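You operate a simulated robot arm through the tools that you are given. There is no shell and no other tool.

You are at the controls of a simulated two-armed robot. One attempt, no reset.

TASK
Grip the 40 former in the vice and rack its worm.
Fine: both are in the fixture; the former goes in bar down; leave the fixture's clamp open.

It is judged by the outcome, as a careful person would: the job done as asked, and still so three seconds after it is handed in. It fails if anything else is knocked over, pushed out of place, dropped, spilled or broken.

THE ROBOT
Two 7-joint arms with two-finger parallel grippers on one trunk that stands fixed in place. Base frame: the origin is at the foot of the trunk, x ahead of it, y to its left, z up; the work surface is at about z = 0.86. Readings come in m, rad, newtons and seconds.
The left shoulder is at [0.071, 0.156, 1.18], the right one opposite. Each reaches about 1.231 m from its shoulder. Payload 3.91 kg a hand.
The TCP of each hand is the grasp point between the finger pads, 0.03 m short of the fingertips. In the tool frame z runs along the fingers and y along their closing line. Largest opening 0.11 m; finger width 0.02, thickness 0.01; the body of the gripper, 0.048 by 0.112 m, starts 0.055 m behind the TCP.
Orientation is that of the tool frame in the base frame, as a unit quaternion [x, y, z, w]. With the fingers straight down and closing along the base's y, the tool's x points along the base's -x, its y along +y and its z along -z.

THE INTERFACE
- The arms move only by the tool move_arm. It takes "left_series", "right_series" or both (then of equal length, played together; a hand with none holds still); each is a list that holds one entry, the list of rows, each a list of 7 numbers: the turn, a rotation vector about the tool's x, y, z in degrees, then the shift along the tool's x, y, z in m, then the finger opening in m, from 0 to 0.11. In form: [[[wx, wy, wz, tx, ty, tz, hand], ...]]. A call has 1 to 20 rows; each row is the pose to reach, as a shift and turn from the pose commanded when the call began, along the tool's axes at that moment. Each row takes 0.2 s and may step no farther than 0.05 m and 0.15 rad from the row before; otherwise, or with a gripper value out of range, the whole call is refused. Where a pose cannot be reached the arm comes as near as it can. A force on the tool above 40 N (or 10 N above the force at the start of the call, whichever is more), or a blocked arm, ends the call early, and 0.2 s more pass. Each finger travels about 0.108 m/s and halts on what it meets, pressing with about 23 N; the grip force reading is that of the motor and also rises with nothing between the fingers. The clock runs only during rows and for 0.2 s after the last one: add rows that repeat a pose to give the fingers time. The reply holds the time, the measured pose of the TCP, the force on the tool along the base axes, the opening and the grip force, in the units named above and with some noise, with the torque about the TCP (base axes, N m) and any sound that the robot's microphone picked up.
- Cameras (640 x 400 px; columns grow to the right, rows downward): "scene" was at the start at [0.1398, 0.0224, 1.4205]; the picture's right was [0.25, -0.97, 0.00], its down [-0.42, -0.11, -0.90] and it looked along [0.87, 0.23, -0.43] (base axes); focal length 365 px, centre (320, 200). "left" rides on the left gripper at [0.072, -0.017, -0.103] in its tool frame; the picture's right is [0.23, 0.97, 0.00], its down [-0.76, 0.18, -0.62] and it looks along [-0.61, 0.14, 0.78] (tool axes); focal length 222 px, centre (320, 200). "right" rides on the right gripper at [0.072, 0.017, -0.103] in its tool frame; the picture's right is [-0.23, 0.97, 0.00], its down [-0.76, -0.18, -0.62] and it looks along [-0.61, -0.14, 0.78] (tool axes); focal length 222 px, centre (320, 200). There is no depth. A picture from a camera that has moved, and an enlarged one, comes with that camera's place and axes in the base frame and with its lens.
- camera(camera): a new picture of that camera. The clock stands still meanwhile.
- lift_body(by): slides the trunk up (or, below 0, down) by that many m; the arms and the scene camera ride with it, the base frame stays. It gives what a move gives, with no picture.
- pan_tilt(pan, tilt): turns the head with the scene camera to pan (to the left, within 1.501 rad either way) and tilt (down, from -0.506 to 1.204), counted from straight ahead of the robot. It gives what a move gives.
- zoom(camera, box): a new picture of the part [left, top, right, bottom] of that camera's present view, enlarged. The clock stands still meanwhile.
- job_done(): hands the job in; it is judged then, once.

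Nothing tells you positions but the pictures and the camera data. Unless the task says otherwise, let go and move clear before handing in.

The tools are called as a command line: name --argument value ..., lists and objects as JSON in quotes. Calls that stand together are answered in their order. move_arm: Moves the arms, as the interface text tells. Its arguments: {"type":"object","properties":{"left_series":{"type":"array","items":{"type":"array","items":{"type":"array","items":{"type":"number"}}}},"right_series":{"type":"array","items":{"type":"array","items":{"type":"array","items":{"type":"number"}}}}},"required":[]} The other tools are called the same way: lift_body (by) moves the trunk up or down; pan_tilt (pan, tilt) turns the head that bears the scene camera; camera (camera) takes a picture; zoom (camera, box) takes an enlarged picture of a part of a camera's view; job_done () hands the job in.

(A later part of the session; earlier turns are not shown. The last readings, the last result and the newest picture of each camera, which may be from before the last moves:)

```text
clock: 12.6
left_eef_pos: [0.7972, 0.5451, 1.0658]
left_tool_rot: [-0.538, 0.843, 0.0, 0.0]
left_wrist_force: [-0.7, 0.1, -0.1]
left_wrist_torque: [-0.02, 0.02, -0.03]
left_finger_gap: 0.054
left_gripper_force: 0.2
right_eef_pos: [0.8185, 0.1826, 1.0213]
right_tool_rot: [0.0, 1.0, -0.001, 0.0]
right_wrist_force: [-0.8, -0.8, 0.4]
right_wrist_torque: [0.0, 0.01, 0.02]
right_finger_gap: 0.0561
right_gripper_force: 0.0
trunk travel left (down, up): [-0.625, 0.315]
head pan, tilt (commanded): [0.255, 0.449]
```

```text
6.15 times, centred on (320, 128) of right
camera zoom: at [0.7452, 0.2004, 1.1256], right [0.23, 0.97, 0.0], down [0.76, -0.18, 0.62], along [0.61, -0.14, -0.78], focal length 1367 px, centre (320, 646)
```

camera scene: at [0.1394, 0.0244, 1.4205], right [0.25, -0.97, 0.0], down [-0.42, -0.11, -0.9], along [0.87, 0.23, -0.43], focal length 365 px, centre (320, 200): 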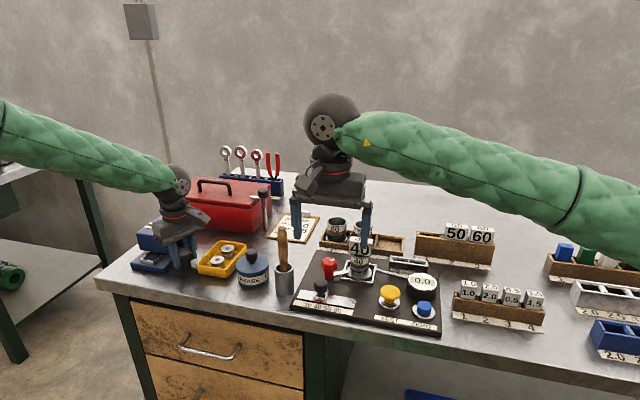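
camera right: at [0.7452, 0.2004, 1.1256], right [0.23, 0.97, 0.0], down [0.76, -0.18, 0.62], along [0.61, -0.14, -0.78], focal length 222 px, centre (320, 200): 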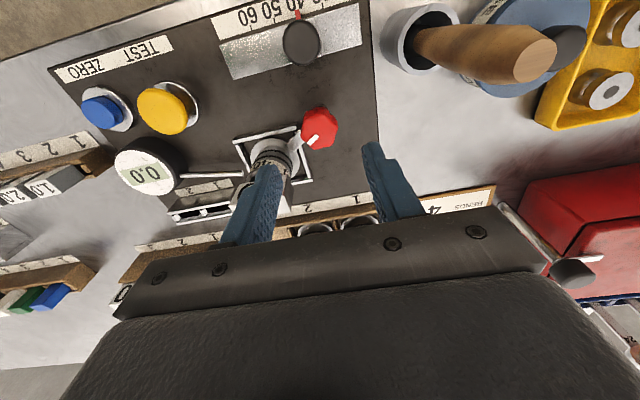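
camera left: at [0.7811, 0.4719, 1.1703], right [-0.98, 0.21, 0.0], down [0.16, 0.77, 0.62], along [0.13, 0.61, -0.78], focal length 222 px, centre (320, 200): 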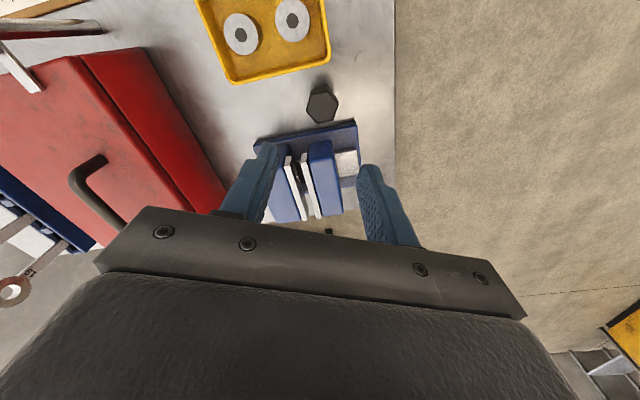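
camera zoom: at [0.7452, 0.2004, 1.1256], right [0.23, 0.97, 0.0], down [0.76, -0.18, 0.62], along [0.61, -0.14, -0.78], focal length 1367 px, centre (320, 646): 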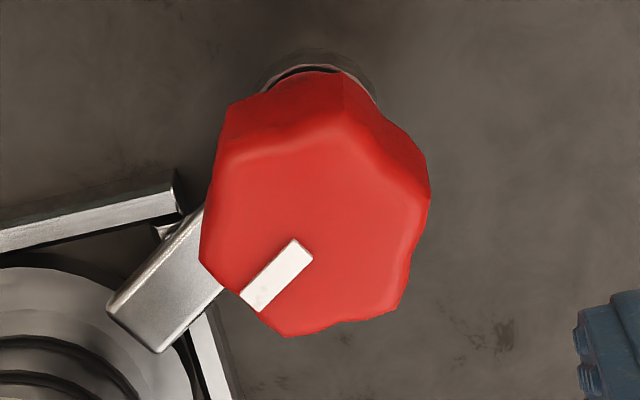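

The red knob's top centres on (0.8195, 0.182), and its flats line up about 22° clockwise of the current finger line. I'll rotate, lower and grip it.

move_arm --right_series '[[[0, 0, 8, -0.001, -0.001, 0.02, 0.056], [0, 0, 16, -0.001, -0.001, 0.04, 0.056], [0, 0, 22, -0.001, -0.001, 0.06, 0.056], [0, 0, 22, -0.001, -0.001, 0.08, 0.056], [0, 0, 22, -0.001, -0.001, 0.095, 0.056], [0, 0, 22, -0.001, -0.001, 0.095, 0.025], [0, 0, 22, -0.001, -0.001, 0.095, 0.025], [0, 0, 22, -0.001, -0.001, 0.095, 0.025]]]'

camera --camera "right"

zoom --camera "scene" --box '[290, 190, 430, 300]'

```text
clock: 14.4
left_eef_pos: [0.7976, 0.5471, 1.0641]
left_tool_rot: [-0.538, 0.843, 0.0, -0.001]
left_wrist_force: [0.7, -0.1, 0.7]
left_wrist_torque: [0.04, -0.02, 0.0]
left_finger_gap: 0.054
left_gripper_force: 0.1
right_eef_pos: [0.8218, 0.1813, 0.9258]
right_tool_rot: [0.19, 0.982, 0.001, 0.0]
right_wrist_force: [5.2, 10.1, -1.2]
right_wrist_torque: [0.47, 0.19, 0.04]
right_finger_gap: 0.0335
right_gripper_force: 44.7
trunk travel left (down, up): [-0.625, 0.315]
head pan, tilt (commanded): [0.255, 0.449]
```

```text
taken
camera right: at [0.7596, 0.225, 1.0291], right [0.58, 0.82, 0.0], down [0.64, -0.45, 0.62], along [0.51, -0.36, -0.78], focal length 222 px, centre (320, 200)
```

right: 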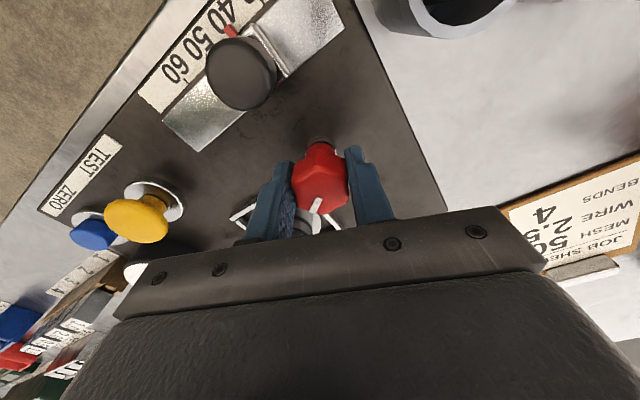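

```text
3.64 times, centred on (360, 245) of scene
camera zoom: at [0.1406, 0.0236, 1.4204], right [0.25, -0.97, 0.0], down [-0.42, -0.11, -0.9], along [0.87, 0.23, -0.43], focal length 1326 px, centre (174, 36)
```

zoom: 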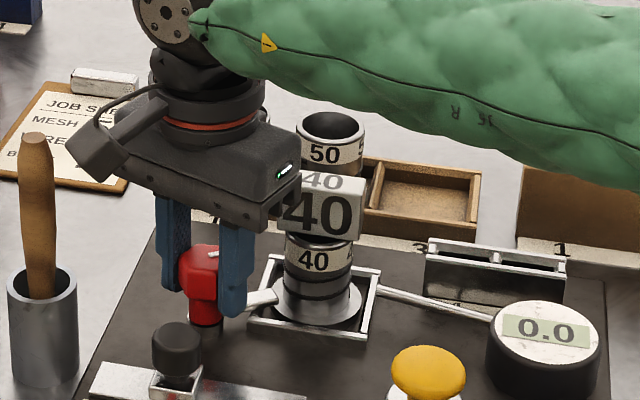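

The red knob is gripped (33.5 mm). I'll twist it 32° counter-clockwise and see which way the clamp arm goes.

move_arm --right_series '[[[0, 0, -8, 0, 0, 0, 0.02], [0, 0, -16, 0, 0, 0, 0.02], [0, 0, -24, 0, 0, 0, 0.02], [0, 0, -32, 0, 0, 0, 0.02]]]'

camera --camera "right"

zoom --camera "scene" --box '[290, 190, 430, 300]'

```text
clock: 15.4
left_eef_pos: [0.7991, 0.5454, 1.0641]
left_tool_rot: [-0.538, 0.843, 0.0, -0.001]
left_wrist_force: [0.7, -0.4, 0.1]
left_wrist_torque: [-0.02, -0.02, 0.02]
left_finger_gap: 0.054
left_gripper_force: 0.0
right_eef_pos: [0.8209, 0.1798, 0.9271]
right_tool_rot: [-0.087, 0.996, 0.0, -0.001]
right_wrist_force: [0.7, 5.7, -2.2]
right_wrist_torque: [0.06, -0.15, -0.02]
right_finger_gap: 0.0335
right_gripper_force: 45.2
trunk travel left (down, up): [-0.625, 0.315]
head pan, tilt (commanded): [0.255, 0.449]
```

```text
taken
camera right: at [0.7461, 0.185, 1.0292], right [0.05, 1.0, 0.0], down [0.78, -0.04, 0.62], along [0.62, -0.03, -0.78], focal length 222 px, centre (320, 200)
```

right: 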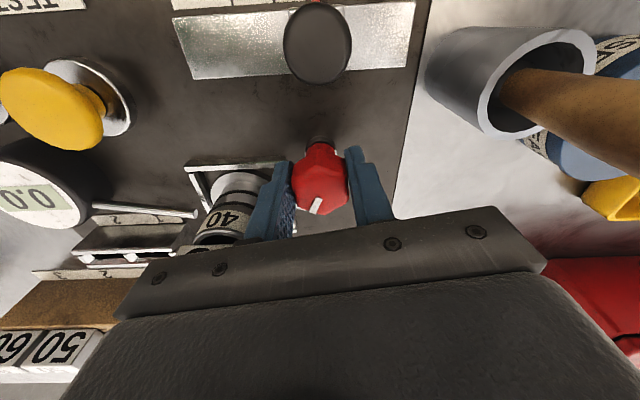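

```text
3.64 times, centred on (360, 245) of scene
camera zoom: at [0.1402, 0.023, 1.4205], right [0.25, -0.97, 0.0], down [-0.42, -0.11, -0.9], along [0.87, 0.23, -0.43], focal length 1326 px, centre (174, 36)
```

zoom: 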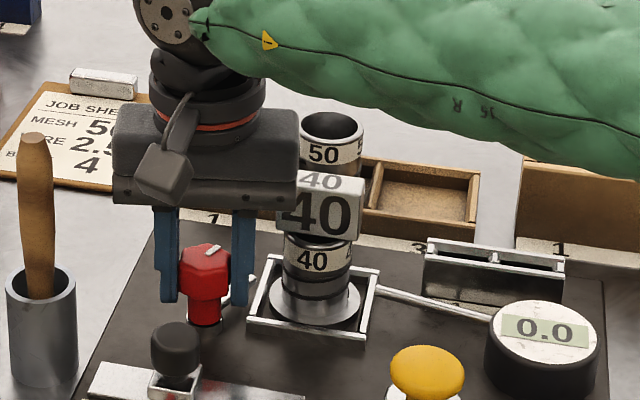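

The clamp arm is swinging freely off the flange toward the back. I'll continue another 56° and watch for a stop.

move_arm --right_series '[[[0, 0, -8, 0, 0, 0, 0.02], [0, 0, -16, 0, 0, 0, 0.02], [0, 0, -24, 0, 0, 0, 0.02], [0, 0, -32, 0, 0, 0, 0.02], [0, 0, -40, 0, 0, 0, 0.02], [0, 0, -48, 0, 0, 0, 0.02], [0, 0, -56, 0, 0, 0, 0.02]]]'

camera --camera "right"

zoom --camera "scene" --box '[290, 190, 430, 300]'

```text
clock: 17.0
left_eef_pos: [0.7988, 0.5442, 1.0647]
left_tool_rot: [-0.538, 0.843, -0.001, 0.0]
left_wrist_force: [0.3, 0.4, -0.6]
left_wrist_torque: [0.02, 0.01, -0.03]
left_finger_gap: 0.054
left_gripper_force: 0.0
right_eef_pos: [0.8213, 0.1797, 0.9254]
right_tool_rot: [-0.514, 0.858, 0.0, 0.0]
right_wrist_force: [8.6, -8.5, 3.6]
right_wrist_torque: [-0.83, -0.37, -0.02]
right_finger_gap: 0.0333
right_gripper_force: 44.9
right hand out of reach, approached as far as the arm can: row 7
trunk travel left (down, up): [-0.625, 0.315]
head pan, tilt (commanded): [0.255, 0.449]
```

```text
taken
camera right: at [0.7722, 0.1236, 1.029], right [-0.75, 0.66, 0.0], down [0.51, 0.59, 0.62], along [0.41, 0.47, -0.78], focal length 222 px, centre (320, 200)
```

right: 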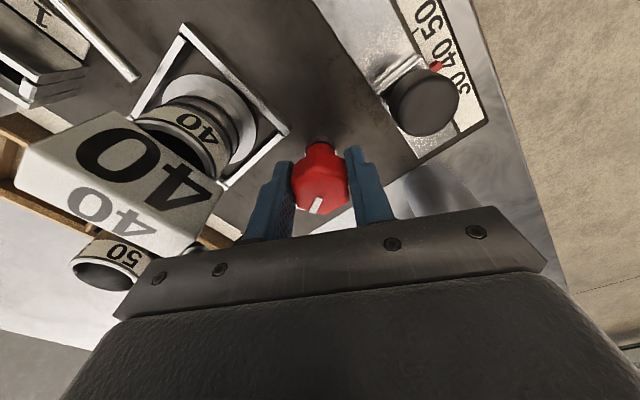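

```text
3.64 times, centred on (360, 245) of scene
camera zoom: at [0.1405, 0.0218, 1.4205], right [0.25, -0.97, 0.0], down [-0.42, -0.11, -0.9], along [0.87, 0.23, -0.43], focal length 1326 px, centre (174, 36)
```

zoom: 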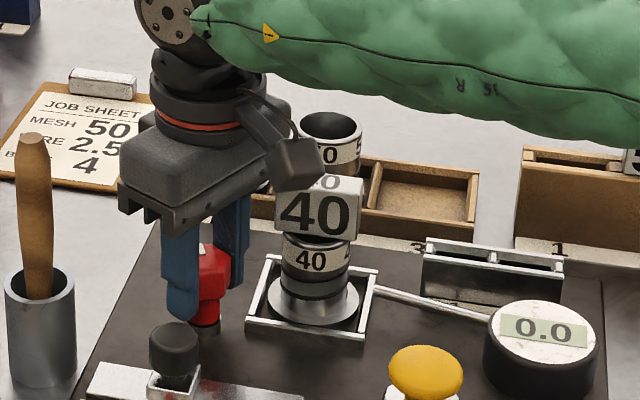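

The clamp arm has swung about 84° and is off the flange. Before releasing I'll zoom on this view, which shows the former in the worm nicely.

zoom --camera "right" --box '[60, 20, 280, 250]'

move_arm --right_series '[[[0, 0, 0, 0, 0, 0, 0.056], [0, 0, 0, 0, 0, 0, 0.056], [0, 0, 0, 0, 0, -0.03, 0.056], [0, 0, 0, 0, 0, -0.06, 0.056], [0, 0, 0, 0, 0, -0.1, 0.056], [0, 0, 0, 0, 0, -0.14, 0.056]]]'

camera --camera "right"

zoom --camera "scene" --box '[290, 190, 430, 300]'

```text
1.74 times, centred on (170, 135) of right
camera zoom: at [0.7722, 0.1236, 1.029], right [-0.75, 0.66, 0.0], down [0.51, 0.59, 0.62], along [0.41, 0.47, -0.78], focal length 386 px, centre (581, 313)
```

zoom: 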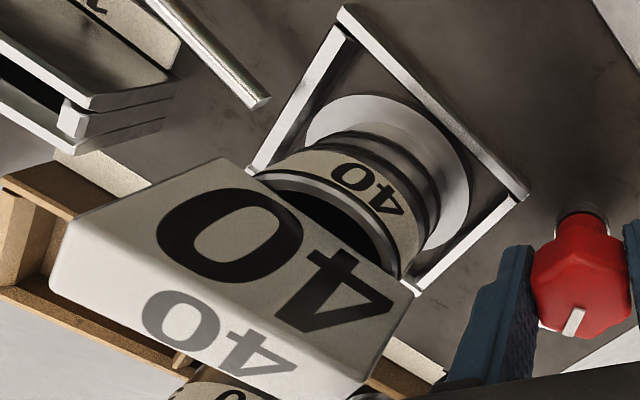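

```text
clock: 18.4
left_eef_pos: [0.7983, 0.5454, 1.0642]
left_tool_rot: [-0.538, 0.843, 0.001, 0.0]
left_wrist_force: [0.2, -1.4, 0.4]
left_wrist_torque: [0.01, -0.02, 0.01]
left_finger_gap: 0.0539
left_gripper_force: 0.1
right_eef_pos: [0.8188, 0.181, 1.0647]
right_tool_rot: [-0.514, 0.858, 0.0, 0.001]
right_wrist_force: [-0.4, -0.5, 0.4]
right_wrist_torque: [0.04, 0.04, -0.01]
right_finger_gap: 0.0561
right_gripper_force: 0.1
trunk travel left (down, up): [-0.625, 0.315]
head pan, tilt (commanded): [0.255, 0.449]
```

```text
taken
camera right: at [0.7688, 0.1255, 1.1682], right [-0.75, 0.66, 0.0], down [0.52, 0.59, 0.62], along [0.41, 0.47, -0.78], focal length 222 px, centre (320, 200)
```

right: 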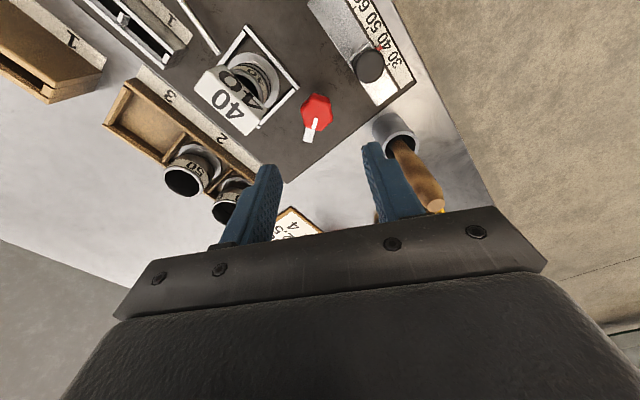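

```text
3.64 times, centred on (360, 245) of scene
camera zoom: at [0.1391, 0.0226, 1.4206], right [0.25, -0.97, 0.0], down [-0.42, -0.11, -0.9], along [0.87, 0.23, -0.43], focal length 1326 px, centre (174, 36)
```

zoom: 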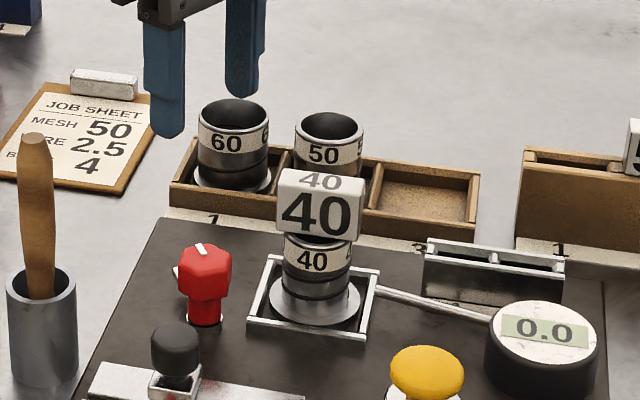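

The clamp now points away from the nest. I'll zoom the right camera for precise positions of the former's head, the worm and the rack slot 3.

zoom --camera "right" --box '[180, 20, 310, 150]'

zoom --camera "right" --box '[90, 60, 270, 220]'

zoom --camera "scene" --box '[335, 230, 385, 265]'

```text
3.08 times, centred on (245, 85) of right
camera zoom: at [0.7688, 0.1255, 1.1682], right [-0.75, 0.66, 0.0], down [0.52, 0.59, 0.62], along [0.41, 0.47, -0.78], focal length 684 px, centre (551, 554)
```

zoom: 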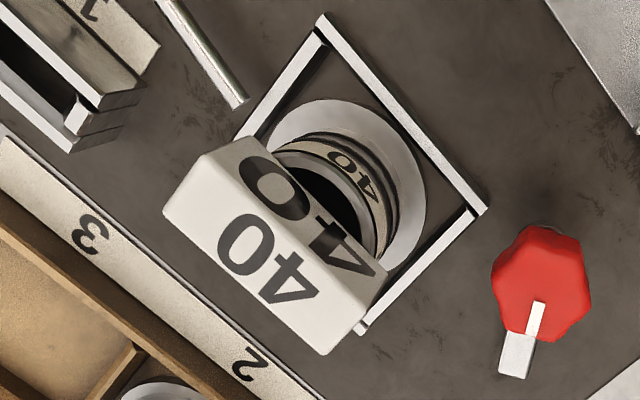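

```text
2.50 times, centred on (180, 140) of right
camera zoom: at [0.7688, 0.1255, 1.1682], right [-0.75, 0.66, 0.0], down [0.52, 0.59, 0.62], along [0.41, 0.47, -0.78], focal length 555 px, centre (670, 350)
```

zoom: 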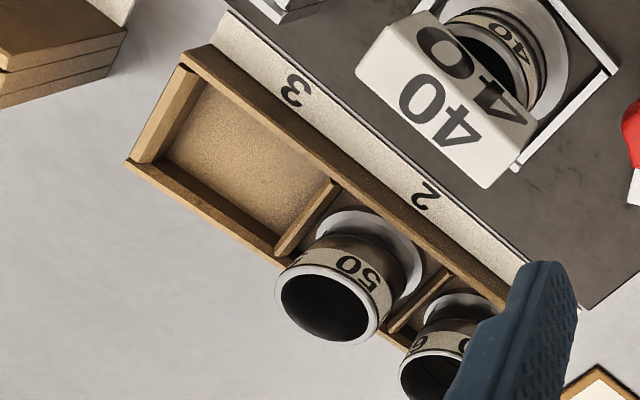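

```text
11.43 times, centred on (360, 248) of scene
camera zoom: at [0.1391, 0.0226, 1.4206], right [0.25, -0.97, 0.0], down [-0.42, -0.11, -0.9], along [0.87, 0.23, -0.43], focal length 4167 px, centre (-137, -343)
```

zoom: 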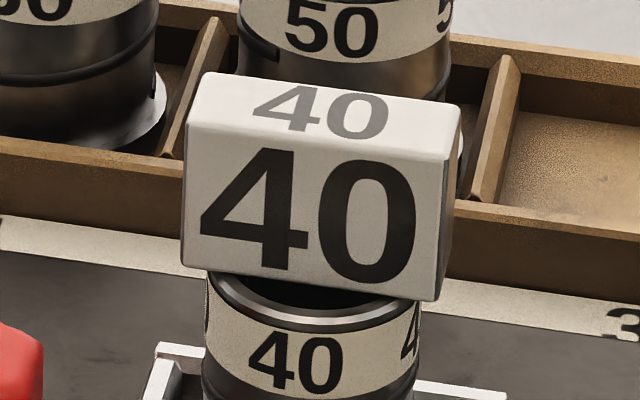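

The former's head measures about x 0.8535–0.8755, y 0.090–0.141, top z 0.968 (22 × 50 × 35 mm), square to the base axes. I'll park the right hand clear and bring the left hand over the head.

move_arm --right_series '[[[0, 0, 7, 0.04, 0.002, -0.02, 0.07], [0, 0, 14, 0.08, 0.004, -0.04, 0.09], [0, 0, 21, 0.12, 0.007, -0.06, 0.11], [0, 0, 28, 0.16, 0.009, -0.08, 0.11], [0, 0, 35, 0.2, 0.012, -0.09, 0.11], [0, 0, 42, 0.24, 0.014, -0.09, 0.11], [0, 0, 49, 0.28, 0.017, -0.09, 0.11], [0, 0, 56, 0.32, 0.019, -0.09, 0.11], [0, 0, 62, 0.327, 0.019, -0.09, 0.11]]]'

camera --camera "scene"

```text
clock: 20.4
left_eef_pos: [0.7975, 0.5461, 1.0636]
left_tool_rot: [-0.537, 0.844, 0.0, -0.001]
left_wrist_force: [-0.6, -0.3, 0.2]
left_wrist_torque: [-0.04, 0.0, -0.03]
left_finger_gap: 0.054
left_gripper_force: 0.0
right_eef_pos: [0.6496, -0.0993, 1.1557]
right_tool_rot: [0.002, 1.0, 0.001, 0.0]
right_wrist_force: [0.1, 0.5, -0.5]
right_wrist_torque: [-0.03, -0.01, 0.0]
right_finger_gap: 0.11
right_gripper_force: 0.0
trunk travel left (down, up): [-0.625, 0.315]
head pan, tilt (commanded): [0.255, 0.449]
```

```text
taken
camera scene: at [0.1403, 0.0233, 1.4205], right [0.25, -0.97, 0.0], down [-0.42, -0.11, -0.9], along [0.87, 0.23, -0.43], focal length 365 px, centre (320, 200)
```

scene: 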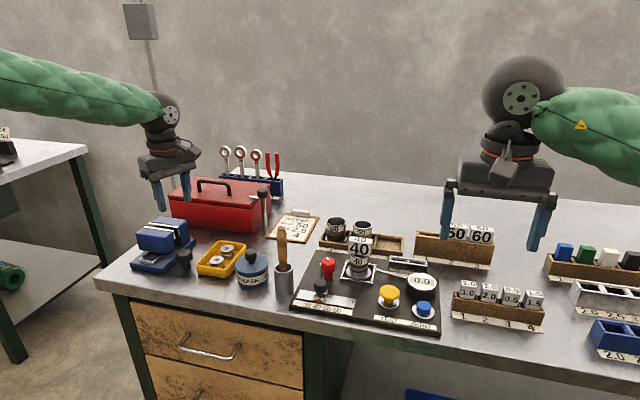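

Right hand parked. I'll raise the left hand and carry it over to the former, rotating to close along x (the head's 22 mm side), so the bar's x position stays well known for the vice.

move_arm --left_series '[[[0, 0, 0, 0, 0, -0.043, 0.06], [0, 0, 0, 0, 0, -0.086, 0.06], [0, 0, -2.5, 0.036, -0.024, -0.0864, 0.06], [0, 0, -5, 0.072, -0.048, -0.0864, 0.06], [0, 0, -7.5, 0.109, -0.073, -0.0864, 0.06], [0, 0, -10, 0.145, -0.097, -0.0864, 0.06], [0, 0, -12.5, 0.181, -0.121, -0.0864, 0.06], [0, 0, -15, 0.217, -0.145, -0.0864, 0.06], [0, 0, -17.5, 0.254, -0.17, -0.0864, 0.06], [0, 0, -20, 0.29, -0.194, -0.0864, 0.06], [0, 0, -22.5, 0.326, -0.218, -0.0864, 0.06], [0, 0, -25, 0.3624, -0.2422, -0.0864, 0.06], [0, 0, -25, 0.3624, -0.2422, -0.0864, 0.06]]]'

camera --camera "left"

camera --camera "scene"

```text
clock: 23.2
left_eef_pos: [0.8422, 0.1381, 1.1495]
left_tool_rot: [0.707, -0.707, 0.0, 0.0]
left_wrist_force: [0.2, -0.4, -0.4]
left_wrist_torque: [-0.01, 0.0, -0.01]
left_finger_gap: 0.0601
left_gripper_force: 0.1
left hand out of reach, approached as far as the arm can: row 12, 13
right_eef_pos: [0.6488, -0.1004, 1.1542]
right_tool_rot: [0.001, 1.0, 0.0, 0.0]
right_wrist_force: [0.9, -0.1, 0.8]
right_wrist_torque: [0.02, 0.0, 0.01]
right_finger_gap: 0.1098
right_gripper_force: 0.1
trunk travel left (down, up): [-0.625, 0.315]
head pan, tilt (commanded): [0.255, 0.449]
```

```text
taken
camera left: at [0.8587, 0.0653, 1.2538], right [-0.97, -0.23, 0.0], down [-0.18, 0.76, 0.62], along [-0.14, 0.61, -0.78], focal length 222 px, centre (320, 200)
```

left: 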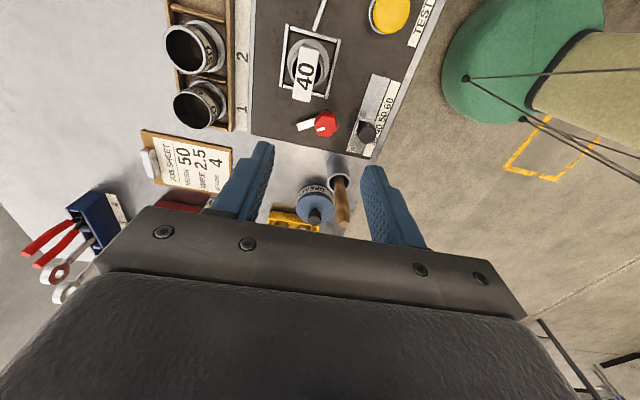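

```text
taken
camera scene: at [0.1405, 0.0221, 1.4205], right [0.25, -0.97, 0.0], down [-0.42, -0.11, -0.9], along [0.87, 0.23, -0.43], focal length 365 px, centre (320, 200)
```

scene: 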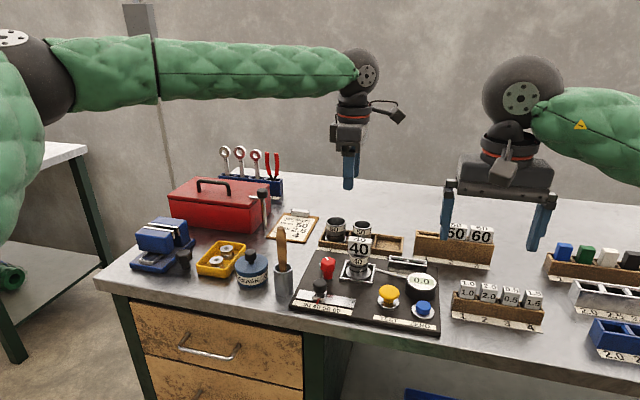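

With this orientation the left arm can't quite reach the former, so I'll grip it along y instead (straight-ahead orientation). First a zoom from this useful overhead view.

zoom --camera "left" --box '[260, 20, 360, 140]'

zoom --camera "left" --box '[150, 0, 290, 140]'

```text
3.33 times, centred on (310, 80) of left
camera zoom: at [0.8587, 0.0653, 1.2538], right [-0.97, -0.23, 0.0], down [-0.18, 0.76, 0.62], along [-0.14, 0.61, -0.78], focal length 740 px, centre (353, 600)
```

zoom: 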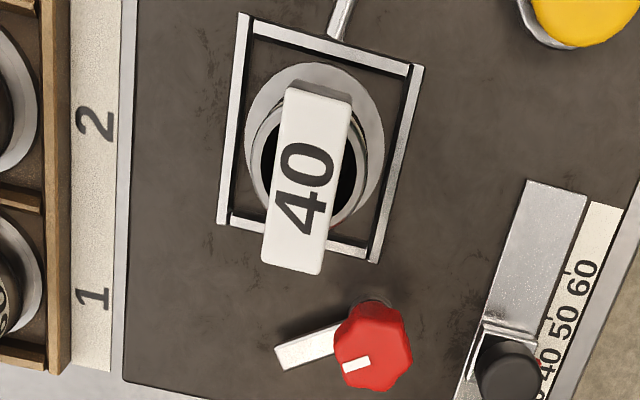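

```text
2.86 times, centred on (220, 70) of left
camera zoom: at [0.8587, 0.0653, 1.2538], right [-0.97, -0.23, 0.0], down [-0.18, 0.76, 0.62], along [-0.14, 0.61, -0.78], focal length 635 px, centre (606, 571)
```

zoom: 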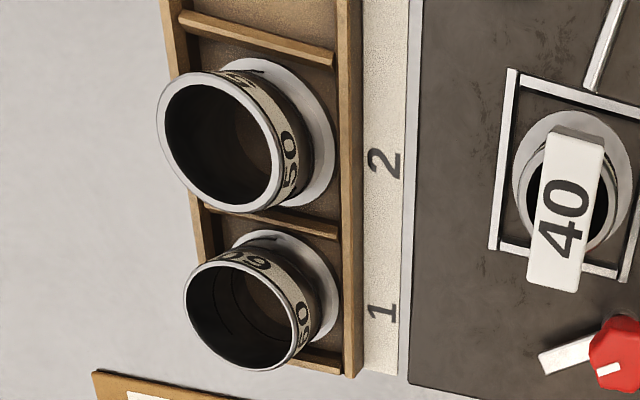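

The overhead view puts the head at x 0.853–0.875, y 0.0905–0.143, square to the axes. I'll rotate the left hand back to straight-ahead above it.

move_arm --left_series '[[[0, 0, 8.2, 0, 0, 0, 0.07], [0, 0, 16.4, 0, 0, 0, 0.08], [0, 0, 24.6, 0, 0, 0, 0.08], [0, 0, 32.8, 0, 0, 0, 0.08], [0, 0, 41, 0, 0, 0, 0.08], [0, 0, 49.2, 0, 0, 0, 0.08], [0, 0, 57.4, 0, 0, 0, 0.08], [0, 0, 65.6, 0, 0, 0, 0.08], [0, 0, 73.8, 0, 0, 0, 0.08], [0, 0, 82, 0, 0, 0, 0.08], [0, 0, 90, 0, 0, 0, 0.08], [0, 0, 90, 0, 0, 0, 0.08]]]'

camera --camera "left"

zoom --camera "scene" --box '[290, 60, 470, 290]'

```text
clock: 25.8
left_eef_pos: [0.8425, 0.1389, 1.1507]
left_tool_rot: [0.001, 1.0, -0.001, 0.0]
left_wrist_force: [0.4, -0.2, 0.0]
left_wrist_torque: [-0.02, 0.0, -0.01]
left_finger_gap: 0.0799
left_gripper_force: 0.1
right_eef_pos: [0.6502, -0.1, 1.1543]
right_tool_rot: [0.001, 1.0, 0.0, 0.0]
right_wrist_force: [-0.2, -0.6, -0.2]
right_wrist_torque: [-0.01, 0.0, 0.03]
right_finger_gap: 0.1099
right_gripper_force: 0.0
trunk travel left (down, up): [-0.625, 0.315]
head pan, tilt (commanded): [0.255, 0.449]
```

```text
taken
camera left: at [0.7699, 0.122, 1.2548], right [-0.23, 0.97, 0.0], down [0.76, 0.18, 0.62], along [0.61, 0.14, -0.78], focal length 222 px, centre (320, 200)
```

left: 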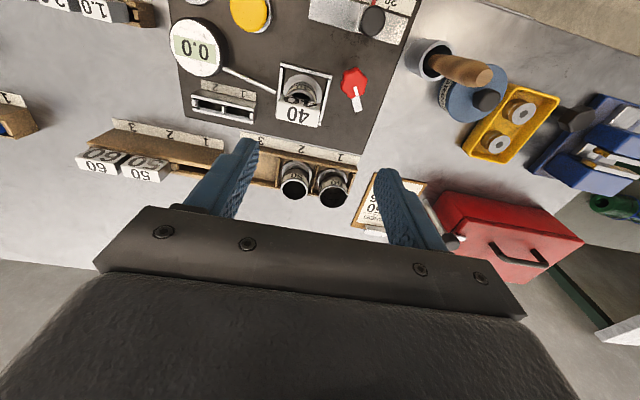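

```text
1.74 times, centred on (380, 175) of scene
camera zoom: at [0.14, 0.0222, 1.4205], right [0.25, -0.97, 0.0], down [-0.42, -0.11, -0.9], along [0.87, 0.23, -0.43], focal length 634 px, centre (216, 244)
```

zoom: 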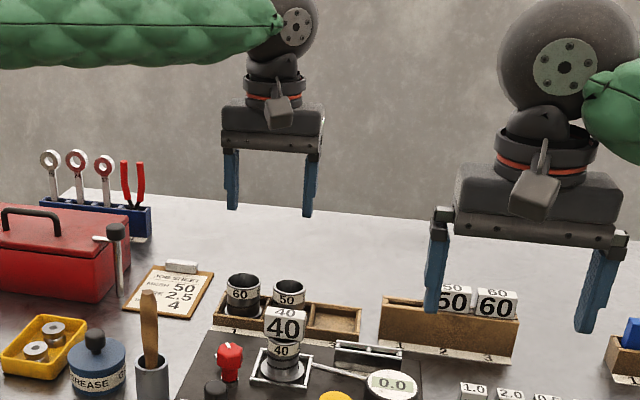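

Now I'll shift to directly above the head and lower partway.

move_arm --left_series '[[[0, 0, 0, -0.0215, -0.022, 0.02, 0.08], [0, 0, 0, -0.0215, -0.022, 0.055, 0.08], [0, 0, 0, -0.0215, -0.022, 0.09, 0.08], [0, 0, 0, -0.0215, -0.022, 0.09, 0.08]]]'

camera --camera "left"

zoom --camera "scene" --box '[300, 150, 440, 290]'

```text
clock: 26.8
left_eef_pos: [0.8378, 0.147, 1.069]
left_tool_rot: [0.0, 1.0, 0.001, 0.0]
left_wrist_force: [0.2, 0.7, 0.2]
left_wrist_torque: [-0.02, 0.0, 0.02]
left_finger_gap: 0.0805
left_gripper_force: 0.1
left hand out of reach, approached as far as the arm can: row 1, 2, 3, 4
right_eef_pos: [0.6492, -0.0986, 1.155]
right_tool_rot: [0.001, 1.0, 0.0, 0.0]
right_wrist_force: [0.2, -0.1, -0.5]
right_wrist_torque: [0.0, 0.02, -0.03]
right_finger_gap: 0.1102
right_gripper_force: 0.0
trunk travel left (down, up): [-0.625, 0.315]
head pan, tilt (commanded): [0.255, 0.449]
```

```text
taken
camera left: at [0.7649, 0.1298, 1.1728], right [-0.23, 0.97, 0.0], down [0.76, 0.18, 0.62], along [0.61, 0.14, -0.78], focal length 222 px, centre (320, 200)
```

left: 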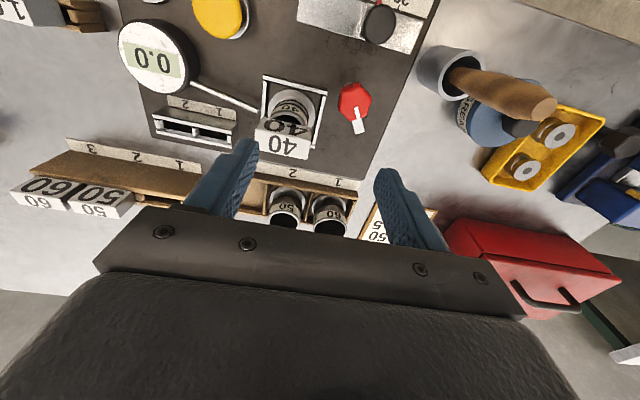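

```text
2.86 times, centred on (370, 220) of scene
camera zoom: at [0.1397, 0.0221, 1.4206], right [0.25, -0.97, 0.0], down [-0.42, -0.11, -0.9], along [0.87, 0.23, -0.43], focal length 1042 px, centre (177, 143)
```

zoom: 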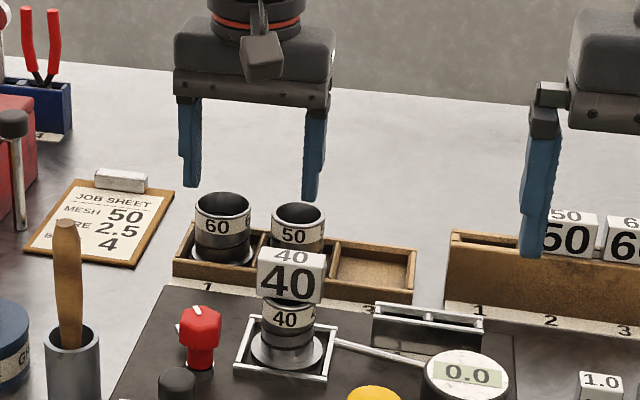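

The left arm still stops short, so it has probably hit a joint limit in this elbow-out posture. I'll look at the whole arm.

pan_tilt --pan 0.6 --tilt 0.25

camera --camera "scene"

```text
clock: 27.6
left_eef_pos: [0.8376, 0.1468, 1.0686]
left_tool_rot: [0.0, 1.0, -0.001, 0.001]
left_wrist_force: [0.4, -0.3, -0.2]
left_wrist_torque: [0.01, 0.03, -0.03]
left_finger_gap: 0.0799
left_gripper_force: 0.1
right_eef_pos: [0.6499, -0.0996, 1.1558]
right_tool_rot: [0.001, 1.0, 0.0, 0.0]
right_wrist_force: [-0.2, -0.8, 0.3]
right_wrist_torque: [0.0, -0.02, 0.02]
right_finger_gap: 0.1099
right_gripper_force: 0.0
trunk travel left (down, up): [-0.625, 0.315]
head pan, tilt (commanded): [0.6, 0.25]
```

```text
taken
camera scene: at [0.1282, 0.0518, 1.439], right [0.56, -0.83, 0.0], down [-0.2, -0.14, -0.97], along [0.8, 0.55, -0.25], focal length 365 px, centre (320, 200)
```

scene: 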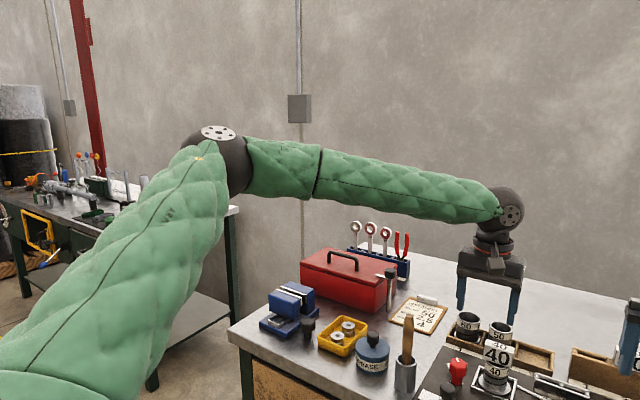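

The elbow is far out to the left and the forearm comes in from the side. I'll back the left hand off toward its starting area and re-approach with a fresh posture.

move_arm --left_series '[[[0, 0, 0, 0.02, 0.014, -0.03, 0.08], [0, 0, 0, 0.05, 0.035, -0.06, 0.08], [0, 0, 0, 0.08, 0.056, -0.09, 0.08], [0, 0, 0, 0.11, 0.077, -0.12, 0.08], [0, 0, 0, 0.145, 0.1, -0.14, 0.08], [0, 0, 0, 0.18, 0.125, -0.16, 0.08], [0, 0, 0, 0.215, 0.15, -0.18, 0.08], [0, 0, 0, 0.25, 0.175, -0.18, 0.08], [0, 0, 0, 0.29, 0.2, -0.18, 0.08], [0, 0, 0, 0.29, 0.2, -0.18, 0.08]]]'

camera --camera "scene"

```text
clock: 29.8
left_eef_pos: [0.5497, 0.3445, 1.2473]
left_tool_rot: [0.0, 1.0, 0.0, -0.002]
left_wrist_force: [0.2, -0.3, -1.4]
left_wrist_torque: [0.0, 0.05, 0.01]
left_finger_gap: 0.0799
left_gripper_force: 0.0
right_eef_pos: [0.6506, -0.1014, 1.1534]
right_tool_rot: [0.002, 1.0, 0.0, -0.001]
right_wrist_force: [0.6, -0.1, -0.3]
right_wrist_torque: [-0.01, 0.01, -0.02]
right_finger_gap: 0.11
right_gripper_force: 0.0
trunk travel left (down, up): [-0.625, 0.315]
head pan, tilt (commanded): [0.6, 0.25]
```

```text
taken
camera scene: at [0.1298, 0.0506, 1.4388], right [0.56, -0.83, 0.0], down [-0.21, -0.14, -0.97], along [0.8, 0.55, -0.25], focal length 365 px, centre (320, 200)
```

scene: 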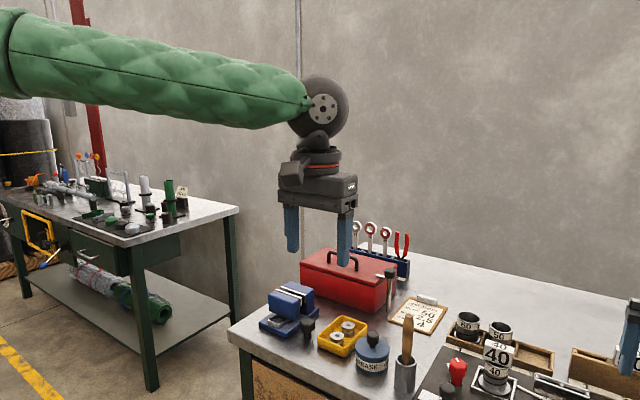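

I'll move the right hand farther out of the way, then bring the left hand in via a straight path.

move_arm --right_series '[[[0, 0, 0, 0.01, -0.04, -0.01, 0.11], [0, 0, 0, 0.02, -0.08, -0.02, 0.11], [0, 0, 0, 0.03, -0.12, -0.03, 0.11], [0, 0, 0, 0.04, -0.16, -0.04, 0.11], [0, 0, 0, 0.05, -0.2, -0.05, 0.11], [0, 0, 0, 0.05, -0.2, -0.05, 0.11]]]' --left_series '[[[0, 0, 0, 0, -0.04, 0, 0.08], [0, 0, 0, 0, -0.08, 0, 0.08], [0, 0, 0, 0, -0.12, 0, 0.08], [0, 0, 0, 0, -0.16, 0, 0.08], [0, 0, 0, 0, -0.2, 0, 0.08], [0, 0, 0, 0, -0.23, 0, 0.08]]]'

camera --camera "scene"

```text
clock: 31.2
left_eef_pos: [0.5507, 0.1172, 1.244]
left_tool_rot: [-0.001, 1.0, -0.001, -0.002]
left_wrist_force: [-0.1, 0.4, 0.0]
left_wrist_torque: [-0.01, 0.03, 0.0]
left_finger_gap: 0.0801
left_gripper_force: 0.1
right_eef_pos: [0.6017, -0.2967, 1.2032]
right_tool_rot: [0.0, 1.0, 0.0, -0.001]
right_wrist_force: [0.6, 0.2, 0.7]
right_wrist_torque: [-0.02, -0.01, -0.01]
right_finger_gap: 0.1101
right_gripper_force: 0.1
trunk travel left (down, up): [-0.625, 0.315]
head pan, tilt (commanded): [0.6, 0.25]
```

```text
taken
camera scene: at [0.1305, 0.053, 1.4387], right [0.57, -0.82, 0.0], down [-0.21, -0.14, -0.97], along [0.8, 0.55, -0.25], focal length 365 px, centre (320, 200)
```

scene: 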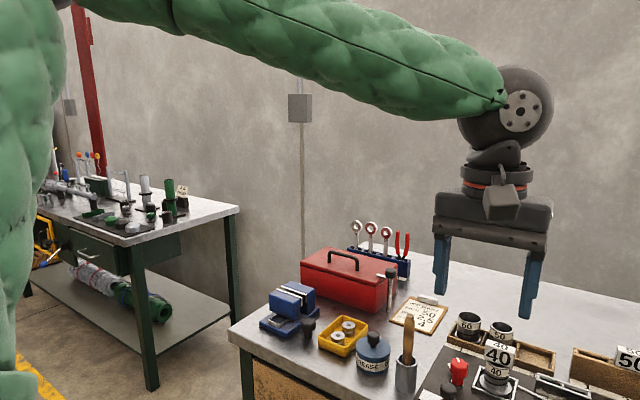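

It reaches y = 0.117 fine here. Now straight forward in x.

move_arm --left_series '[[[0, 0, 0, -0.045, 0, 0, 0.08], [0, 0, 0, -0.09, 0, 0.01, 0.08], [0, 0, 0, -0.135, 0, 0.03, 0.08], [0, 0, 0, -0.18, 0, 0.05, 0.08], [0, 0, 0, -0.225, 0, 0.07, 0.08], [0, 0, 0, -0.27, 0, 0.09, 0.08], [0, 0, 0, -0.3133, 0, 0.095, 0.08], [0, 0, 0, -0.3133, 0, 0.095, 0.08]]]'

camera --camera "scene"

```text
clock: 33.0
left_eef_pos: [0.843, 0.1377, 1.154]
left_tool_rot: [0.0, 1.0, 0.0, 0.0]
left_wrist_force: [-0.7, 0.3, -0.5]
left_wrist_torque: [0.01, 0.03, 0.0]
left_finger_gap: 0.0803
left_gripper_force: 0.1
left hand out of reach, approached as far as the arm can: row 7, 8
right_eef_pos: [0.6008, -0.2991, 1.204]
right_tool_rot: [0.001, 1.0, 0.0, 0.0]
right_wrist_force: [0.0, 0.7, -0.3]
right_wrist_torque: [0.0, 0.02, -0.01]
right_finger_gap: 0.1098
right_gripper_force: 0.1
trunk travel left (down, up): [-0.625, 0.315]
head pan, tilt (commanded): [0.6, 0.25]
```

```text
taken
camera scene: at [0.1285, 0.0512, 1.439], right [0.56, -0.83, 0.0], down [-0.2, -0.14, -0.97], along [0.8, 0.55, -0.25], focal length 365 px, centre (320, 200)
```

scene: 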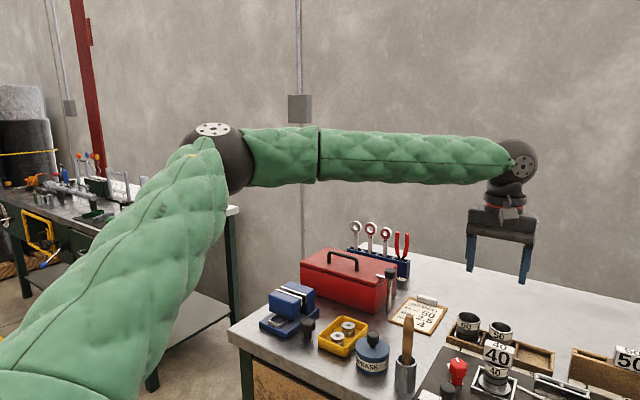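

The left arm stops at the same boundary, which looks like a shoulder-joint limit at this trunk height. I'll raise the trunk so the arm reaches more downward and try again.

lift_body --by 0.2

move_arm --left_series '[[[0, 0, 0, 0, 0, 0.04, 0.08], [0, 0, 0, 0, 0, 0.08, 0.08], [0, 0, 0, 0, 0, 0.12, 0.08], [0, 0, 0, 0, 0, 0.16, 0.08], [0, 0, 0, 0, 0, 0.2, 0.08], [0, 0, 0, -0.01, -0.01, 0.2, 0.08], [0, 0, 0, -0.021, -0.021, 0.2, 0.08], [0, 0, 0, -0.021, -0.021, 0.2, 0.08]]]'

camera --camera "scene"

```text
clock: 35.2
left_eef_pos: [0.8428, 0.1379, 1.3548]
left_tool_rot: [0.0, 1.0, 0.0, 0.0]
left_wrist_force: [0.0, -0.1, 0.0]
left_wrist_torque: [-0.02, 0.02, -0.01]
left_finger_gap: 0.0799
left_gripper_force: 0.0
right_eef_pos: [0.6001, -0.2979, 1.4042]
right_tool_rot: [0.001, 1.0, 0.0, 0.0]
right_wrist_force: [-0.2, -0.6, -0.7]
right_wrist_torque: [0.0, 0.02, 0.0]
right_finger_gap: 0.1101
right_gripper_force: 0.0
trunk travel left (down, up): [-0.825, 0.115]
head pan, tilt (commanded): [0.6, 0.25]
```

```text
clock: 37.0
left_eef_pos: [0.8207, 0.1665, 1.1774]
left_tool_rot: [0.0, 1.0, -0.001, 0.001]
left_wrist_force: [0.3, -0.2, -0.2]
left_wrist_torque: [0.01, -0.02, 0.01]
left_finger_gap: 0.0801
left_gripper_force: 0.1
left hand out of reach, approached as far as the arm can: row 2, 3, 4, 5, 6, 7, 8
right_eef_pos: [0.6013, -0.2977, 1.4033]
right_tool_rot: [0.002, 1.0, 0.0, -0.001]
right_wrist_force: [0.8, 0.1, -0.2]
right_wrist_torque: [0.01, 0.01, 0.0]
right_finger_gap: 0.1101
right_gripper_force: 0.1
trunk travel left (down, up): [-0.825, 0.115]
head pan, tilt (commanded): [0.6, 0.25]
```

```text
taken
camera scene: at [0.1283, 0.052, 1.639], right [0.56, -0.83, 0.0], down [-0.2, -0.14, -0.97], along [0.8, 0.55, -0.25], focal length 365 px, centre (320, 200)
```

scene: 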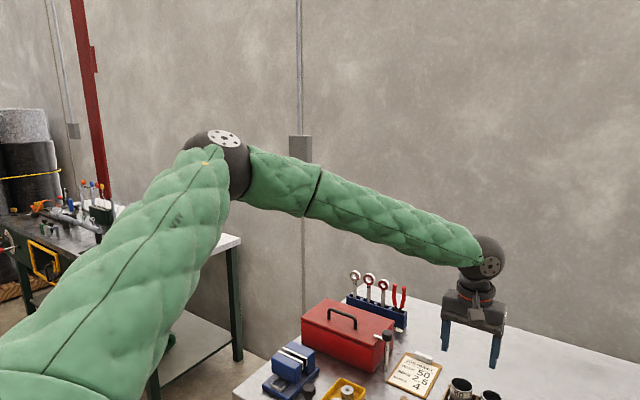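

Raising makes it worse, so I'll go back down. The right arm reached well across its own midline, so I'll try giving the left arm a similar posture by going across first, with the right hand moved far right.

move_arm --left_series '[[[0, 0, 0, 0.03, -0.002, -0.03, 0.08], [0, 0, 0, 0.06, -0.004, -0.06, 0.08], [0, 0, 0, 0.09, -0.006, -0.09, 0.08], [0, 0, 0, 0.12, -0.009, -0.12, 0.08], [0, 0, 0, 0.155, -0.012, -0.15, 0.08], [0, 0, 0, 0.19, -0.015, -0.185, 0.08], [0, 0, 0, 0.22, -0.017, -0.22, 0.08]]]' --right_series '[[[0, 0, 0, 0.01, -0.03, -0.007, 0.11], [0, 0, 0, 0.02, -0.06, -0.014, 0.11], [0, 0, 0, 0.03, -0.09, -0.021, 0.11], [0, 0, 0, 0.045, -0.12, -0.028, 0.11], [0, 0, 0, 0.06, -0.15, -0.035, 0.11], [0, 0, 0, 0.07, -0.175, -0.042, 0.11], [0, 0, 0, 0.08, -0.2, -0.05, 0.11]]]'

lift_body --by -0.2

move_arm --left_series '[[[0, 0, 0, 0, -0.045, 0, 0.08], [0, 0, 0, 0, -0.09, 0, 0.08], [0, 0, 0, 0, -0.135, 0.01, 0.08], [0, 0, 0, 0, -0.18, 0.02, 0.08], [0, 0, 0, 0, -0.225, 0.03, 0.08], [0, 0, 0, 0, -0.27, 0.04, 0.08], [0, 0, 0, 0, -0.27, 0.04, 0.08]]]'

camera --camera "scene"

```text
clock: 38.6
left_eef_pos: [0.5923, 0.147, 1.3984]
left_tool_rot: [0.0, 1.0, 0.0, 0.002]
left_wrist_force: [-0.4, -0.5, 0.4]
left_wrist_torque: [0.01, -0.04, -0.02]
left_finger_gap: 0.0798
left_gripper_force: 0.1
right_eef_pos: [0.5145, -0.5001, 1.4538]
right_tool_rot: [0.001, 1.0, 0.001, 0.002]
right_wrist_force: [-0.5, -0.7, 0.4]
right_wrist_torque: [0.02, -0.03, -0.01]
right_finger_gap: 0.11
right_gripper_force: 0.2
trunk travel left (down, up): [-0.825, 0.115]
head pan, tilt (commanded): [0.6, 0.25]
```

```text
clock: 40.8
left_eef_pos: [0.5964, 0.1477, 1.1973]
left_tool_rot: [0.0, 1.0, -0.001, 0.0]
left_wrist_force: [-0.4, 0.6, -0.1]
left_wrist_torque: [0.0, -0.02, 0.0]
left_finger_gap: 0.08
left_gripper_force: 0.0
right_eef_pos: [0.5194, -0.498, 1.2524]
right_tool_rot: [0.002, 1.0, 0.0, 0.001]
right_wrist_force: [0.0, -0.5, 0.3]
right_wrist_torque: [0.0, -0.01, 0.05]
right_finger_gap: 0.1099
right_gripper_force: 0.1
trunk travel left (down, up): [-0.625, 0.315]
head pan, tilt (commanded): [0.6, 0.25]
```

```text
clock: 42.4
left_eef_pos: [0.5696, 0.0132, 1.1686]
left_tool_rot: [0.0, 1.0, -0.001, 0.0]
left_wrist_force: [0.1, -0.1, -0.3]
left_wrist_torque: [0.03, 0.01, 0.01]
left_finger_gap: 0.08
left_gripper_force: 0.1
left hand out of reach, approached as far as the arm can: row 4, 5, 6, 7
right_eef_pos: [0.5203, -0.4974, 1.2534]
right_tool_rot: [0.001, 1.0, 0.0, 0.0]
right_wrist_force: [-0.1, 0.5, -0.7]
right_wrist_torque: [0.01, -0.02, 0.0]
right_finger_gap: 0.1097
right_gripper_force: 0.1
trunk travel left (down, up): [-0.625, 0.315]
head pan, tilt (commanded): [0.6, 0.25]
```

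```text
taken
camera scene: at [0.1286, 0.0521, 1.4389], right [0.57, -0.82, 0.0], down [-0.2, -0.14, -0.97], along [0.8, 0.55, -0.25], focal length 365 px, centre (320, 200)
```

scene: 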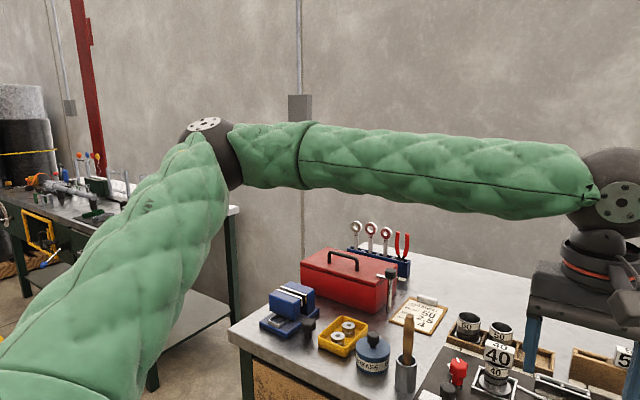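

The elbow is pinned at the same place each time, so the shoulder joint is at its limit. Lowering the trunk and pitching the hand forward about 15° should bring the fingertips to the former; a y-grip still holds it squarely. I'll retreat, lower the trunk 0.2 m and try.

move_arm --left_series '[[[0, 0, 0, -0.006, 0.028, -0.036, 0.08], [0, 0, 0, -0.012, 0.055, -0.072, 0.08], [0, 0, 0, -0.018, 0.082, -0.108, 0.08], [0, 0, 0, -0.024, 0.11, -0.144, 0.08], [0, 0, 0, -0.03, 0.137, -0.18, 0.08], [0, 0, 0, -0.03, 0.137, -0.18, 0.08]]]'

lift_body --by -0.2

pan_tilt --pan 0.255 --tilt 0.35

camera --camera "scene"

```text
clock: 43.8
left_eef_pos: [0.6059, 0.1498, 1.353]
left_tool_rot: [0.0, 1.0, 0.0, 0.0]
left_wrist_force: [0.8, 0.5, -0.7]
left_wrist_torque: [0.01, 0.01, -0.04]
left_finger_gap: 0.08
left_gripper_force: 0.1
right_eef_pos: [0.5207, -0.4986, 1.2522]
right_tool_rot: [0.001, 1.0, -0.001, 0.0]
right_wrist_force: [0.0, -0.7, 0.3]
right_wrist_torque: [0.02, 0.01, 0.0]
right_finger_gap: 0.1101
right_gripper_force: 0.1
trunk travel left (down, up): [-0.625, 0.315]
head pan, tilt (commanded): [0.6, 0.25]
```

```text
clock: 45.9
left_eef_pos: [0.6047, 0.1503, 1.1538]
left_tool_rot: [0.001, 1.0, 0.0, -0.001]
left_wrist_force: [0.9, -0.1, -0.5]
left_wrist_torque: [0.01, -0.01, -0.01]
left_finger_gap: 0.0801
left_gripper_force: 0.1
right_eef_pos: [0.5191, -0.4975, 1.0546]
right_tool_rot: [0.0, 1.0, 0.0, 0.0]
right_wrist_force: [0.0, -0.1, 0.2]
right_wrist_torque: [-0.01, -0.04, 0.01]
right_finger_gap: 0.1101
right_gripper_force: 0.1
trunk travel left (down, up): [-0.425, 0.515]
head pan, tilt (commanded): [0.6, 0.25]
```

```text
clock: 46.8
left_eef_pos: [0.6041, 0.1506, 1.1539]
left_tool_rot: [0.0, 1.0, 0.0, 0.0]
left_wrist_force: [0.1, 0.1, -0.5]
left_wrist_torque: [0.02, 0.0, -0.06]
left_finger_gap: 0.0801
left_gripper_force: 0.1
right_eef_pos: [0.5197, -0.4981, 1.0528]
right_tool_rot: [0.001, 1.0, 0.0, -0.001]
right_wrist_force: [-0.1, 0.3, 0.4]
right_wrist_torque: [0.01, -0.03, -0.01]
right_finger_gap: 0.1103
right_gripper_force: 0.0
trunk travel left (down, up): [-0.425, 0.515]
head pan, tilt (commanded): [0.255, 0.351]
```

```text
taken
camera scene: at [0.1406, 0.0225, 1.2296], right [0.25, -0.97, 0.0], down [-0.33, -0.09, -0.94], along [0.91, 0.24, -0.34], focal length 365 px, centre (320, 200)
```

scene: 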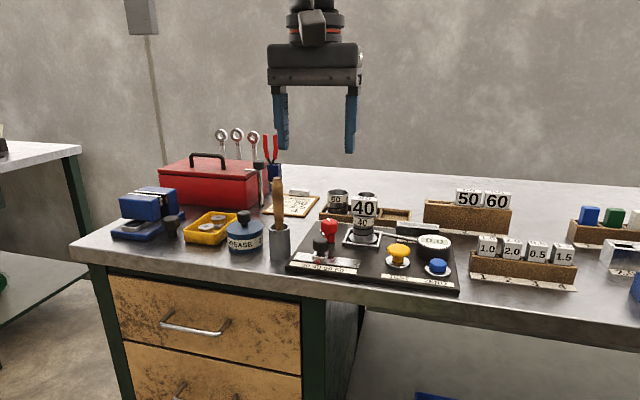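

Trunk lowered. Now I'll bring the left hand over the former with a 15° forward pitch.

move_arm --left_series '[[[0, -2.5, 0, -0.043, -0.005, 0.005, 0.08], [0, -5, 0, -0.087, -0.011, 0.01, 0.08], [0, -7.5, 0, -0.13, -0.016, 0.03, 0.08], [0, -10, 0, -0.173, -0.022, 0.05, 0.08], [0, -12.5, 0, -0.217, -0.028, 0.07, 0.08], [0, -15, 0, -0.26, -0.033, 0.094, 0.08], [0, -15, 0, -0.26, -0.033, 0.094, 0.08]]]'

camera --camera "scene"

camera --camera "left"

```text
clock: 48.4
left_eef_pos: [0.8613, 0.1206, 1.0609]
left_tool_rot: [-0.001, 0.991, 0.0, 0.132]
left_wrist_force: [0.0, 0.6, 0.2]
left_wrist_torque: [0.04, -0.03, -0.01]
left_finger_gap: 0.0799
left_gripper_force: 0.0
left hand out of reach, approached as far as the arm can: row 6, 7
right_eef_pos: [0.5178, -0.499, 1.0543]
right_tool_rot: [0.001, 1.0, -0.001, 0.001]
right_wrist_force: [-0.6, -0.3, -0.4]
right_wrist_torque: [0.0, -0.02, 0.02]
right_finger_gap: 0.1101
right_gripper_force: 0.0
trunk travel left (down, up): [-0.425, 0.515]
head pan, tilt (commanded): [0.255, 0.351]
```

```text
taken
camera scene: at [0.1391, 0.022, 1.23], right [0.25, -0.97, 0.0], down [-0.33, -0.09, -0.94], along [0.91, 0.24, -0.34], focal length 365 px, centre (320, 200)
```

scene: 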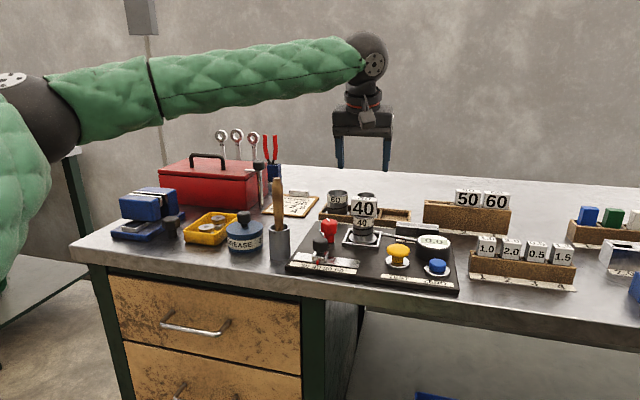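

```text
taken
camera left: at [0.7631, 0.1042, 1.1419], right [-0.22, 0.97, -0.06], down [0.57, 0.18, 0.8], along [0.79, 0.14, -0.6], focal length 222 px, centre (320, 200)
```

left: 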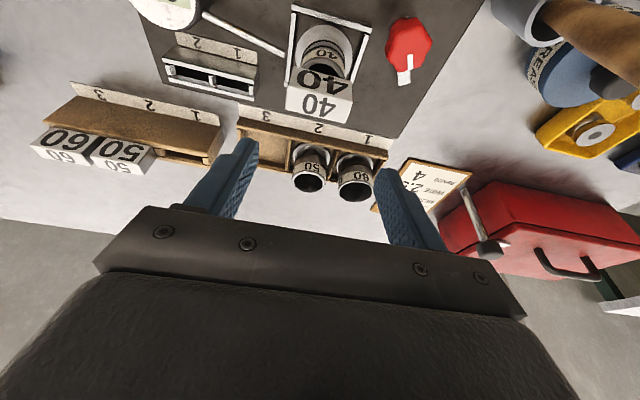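

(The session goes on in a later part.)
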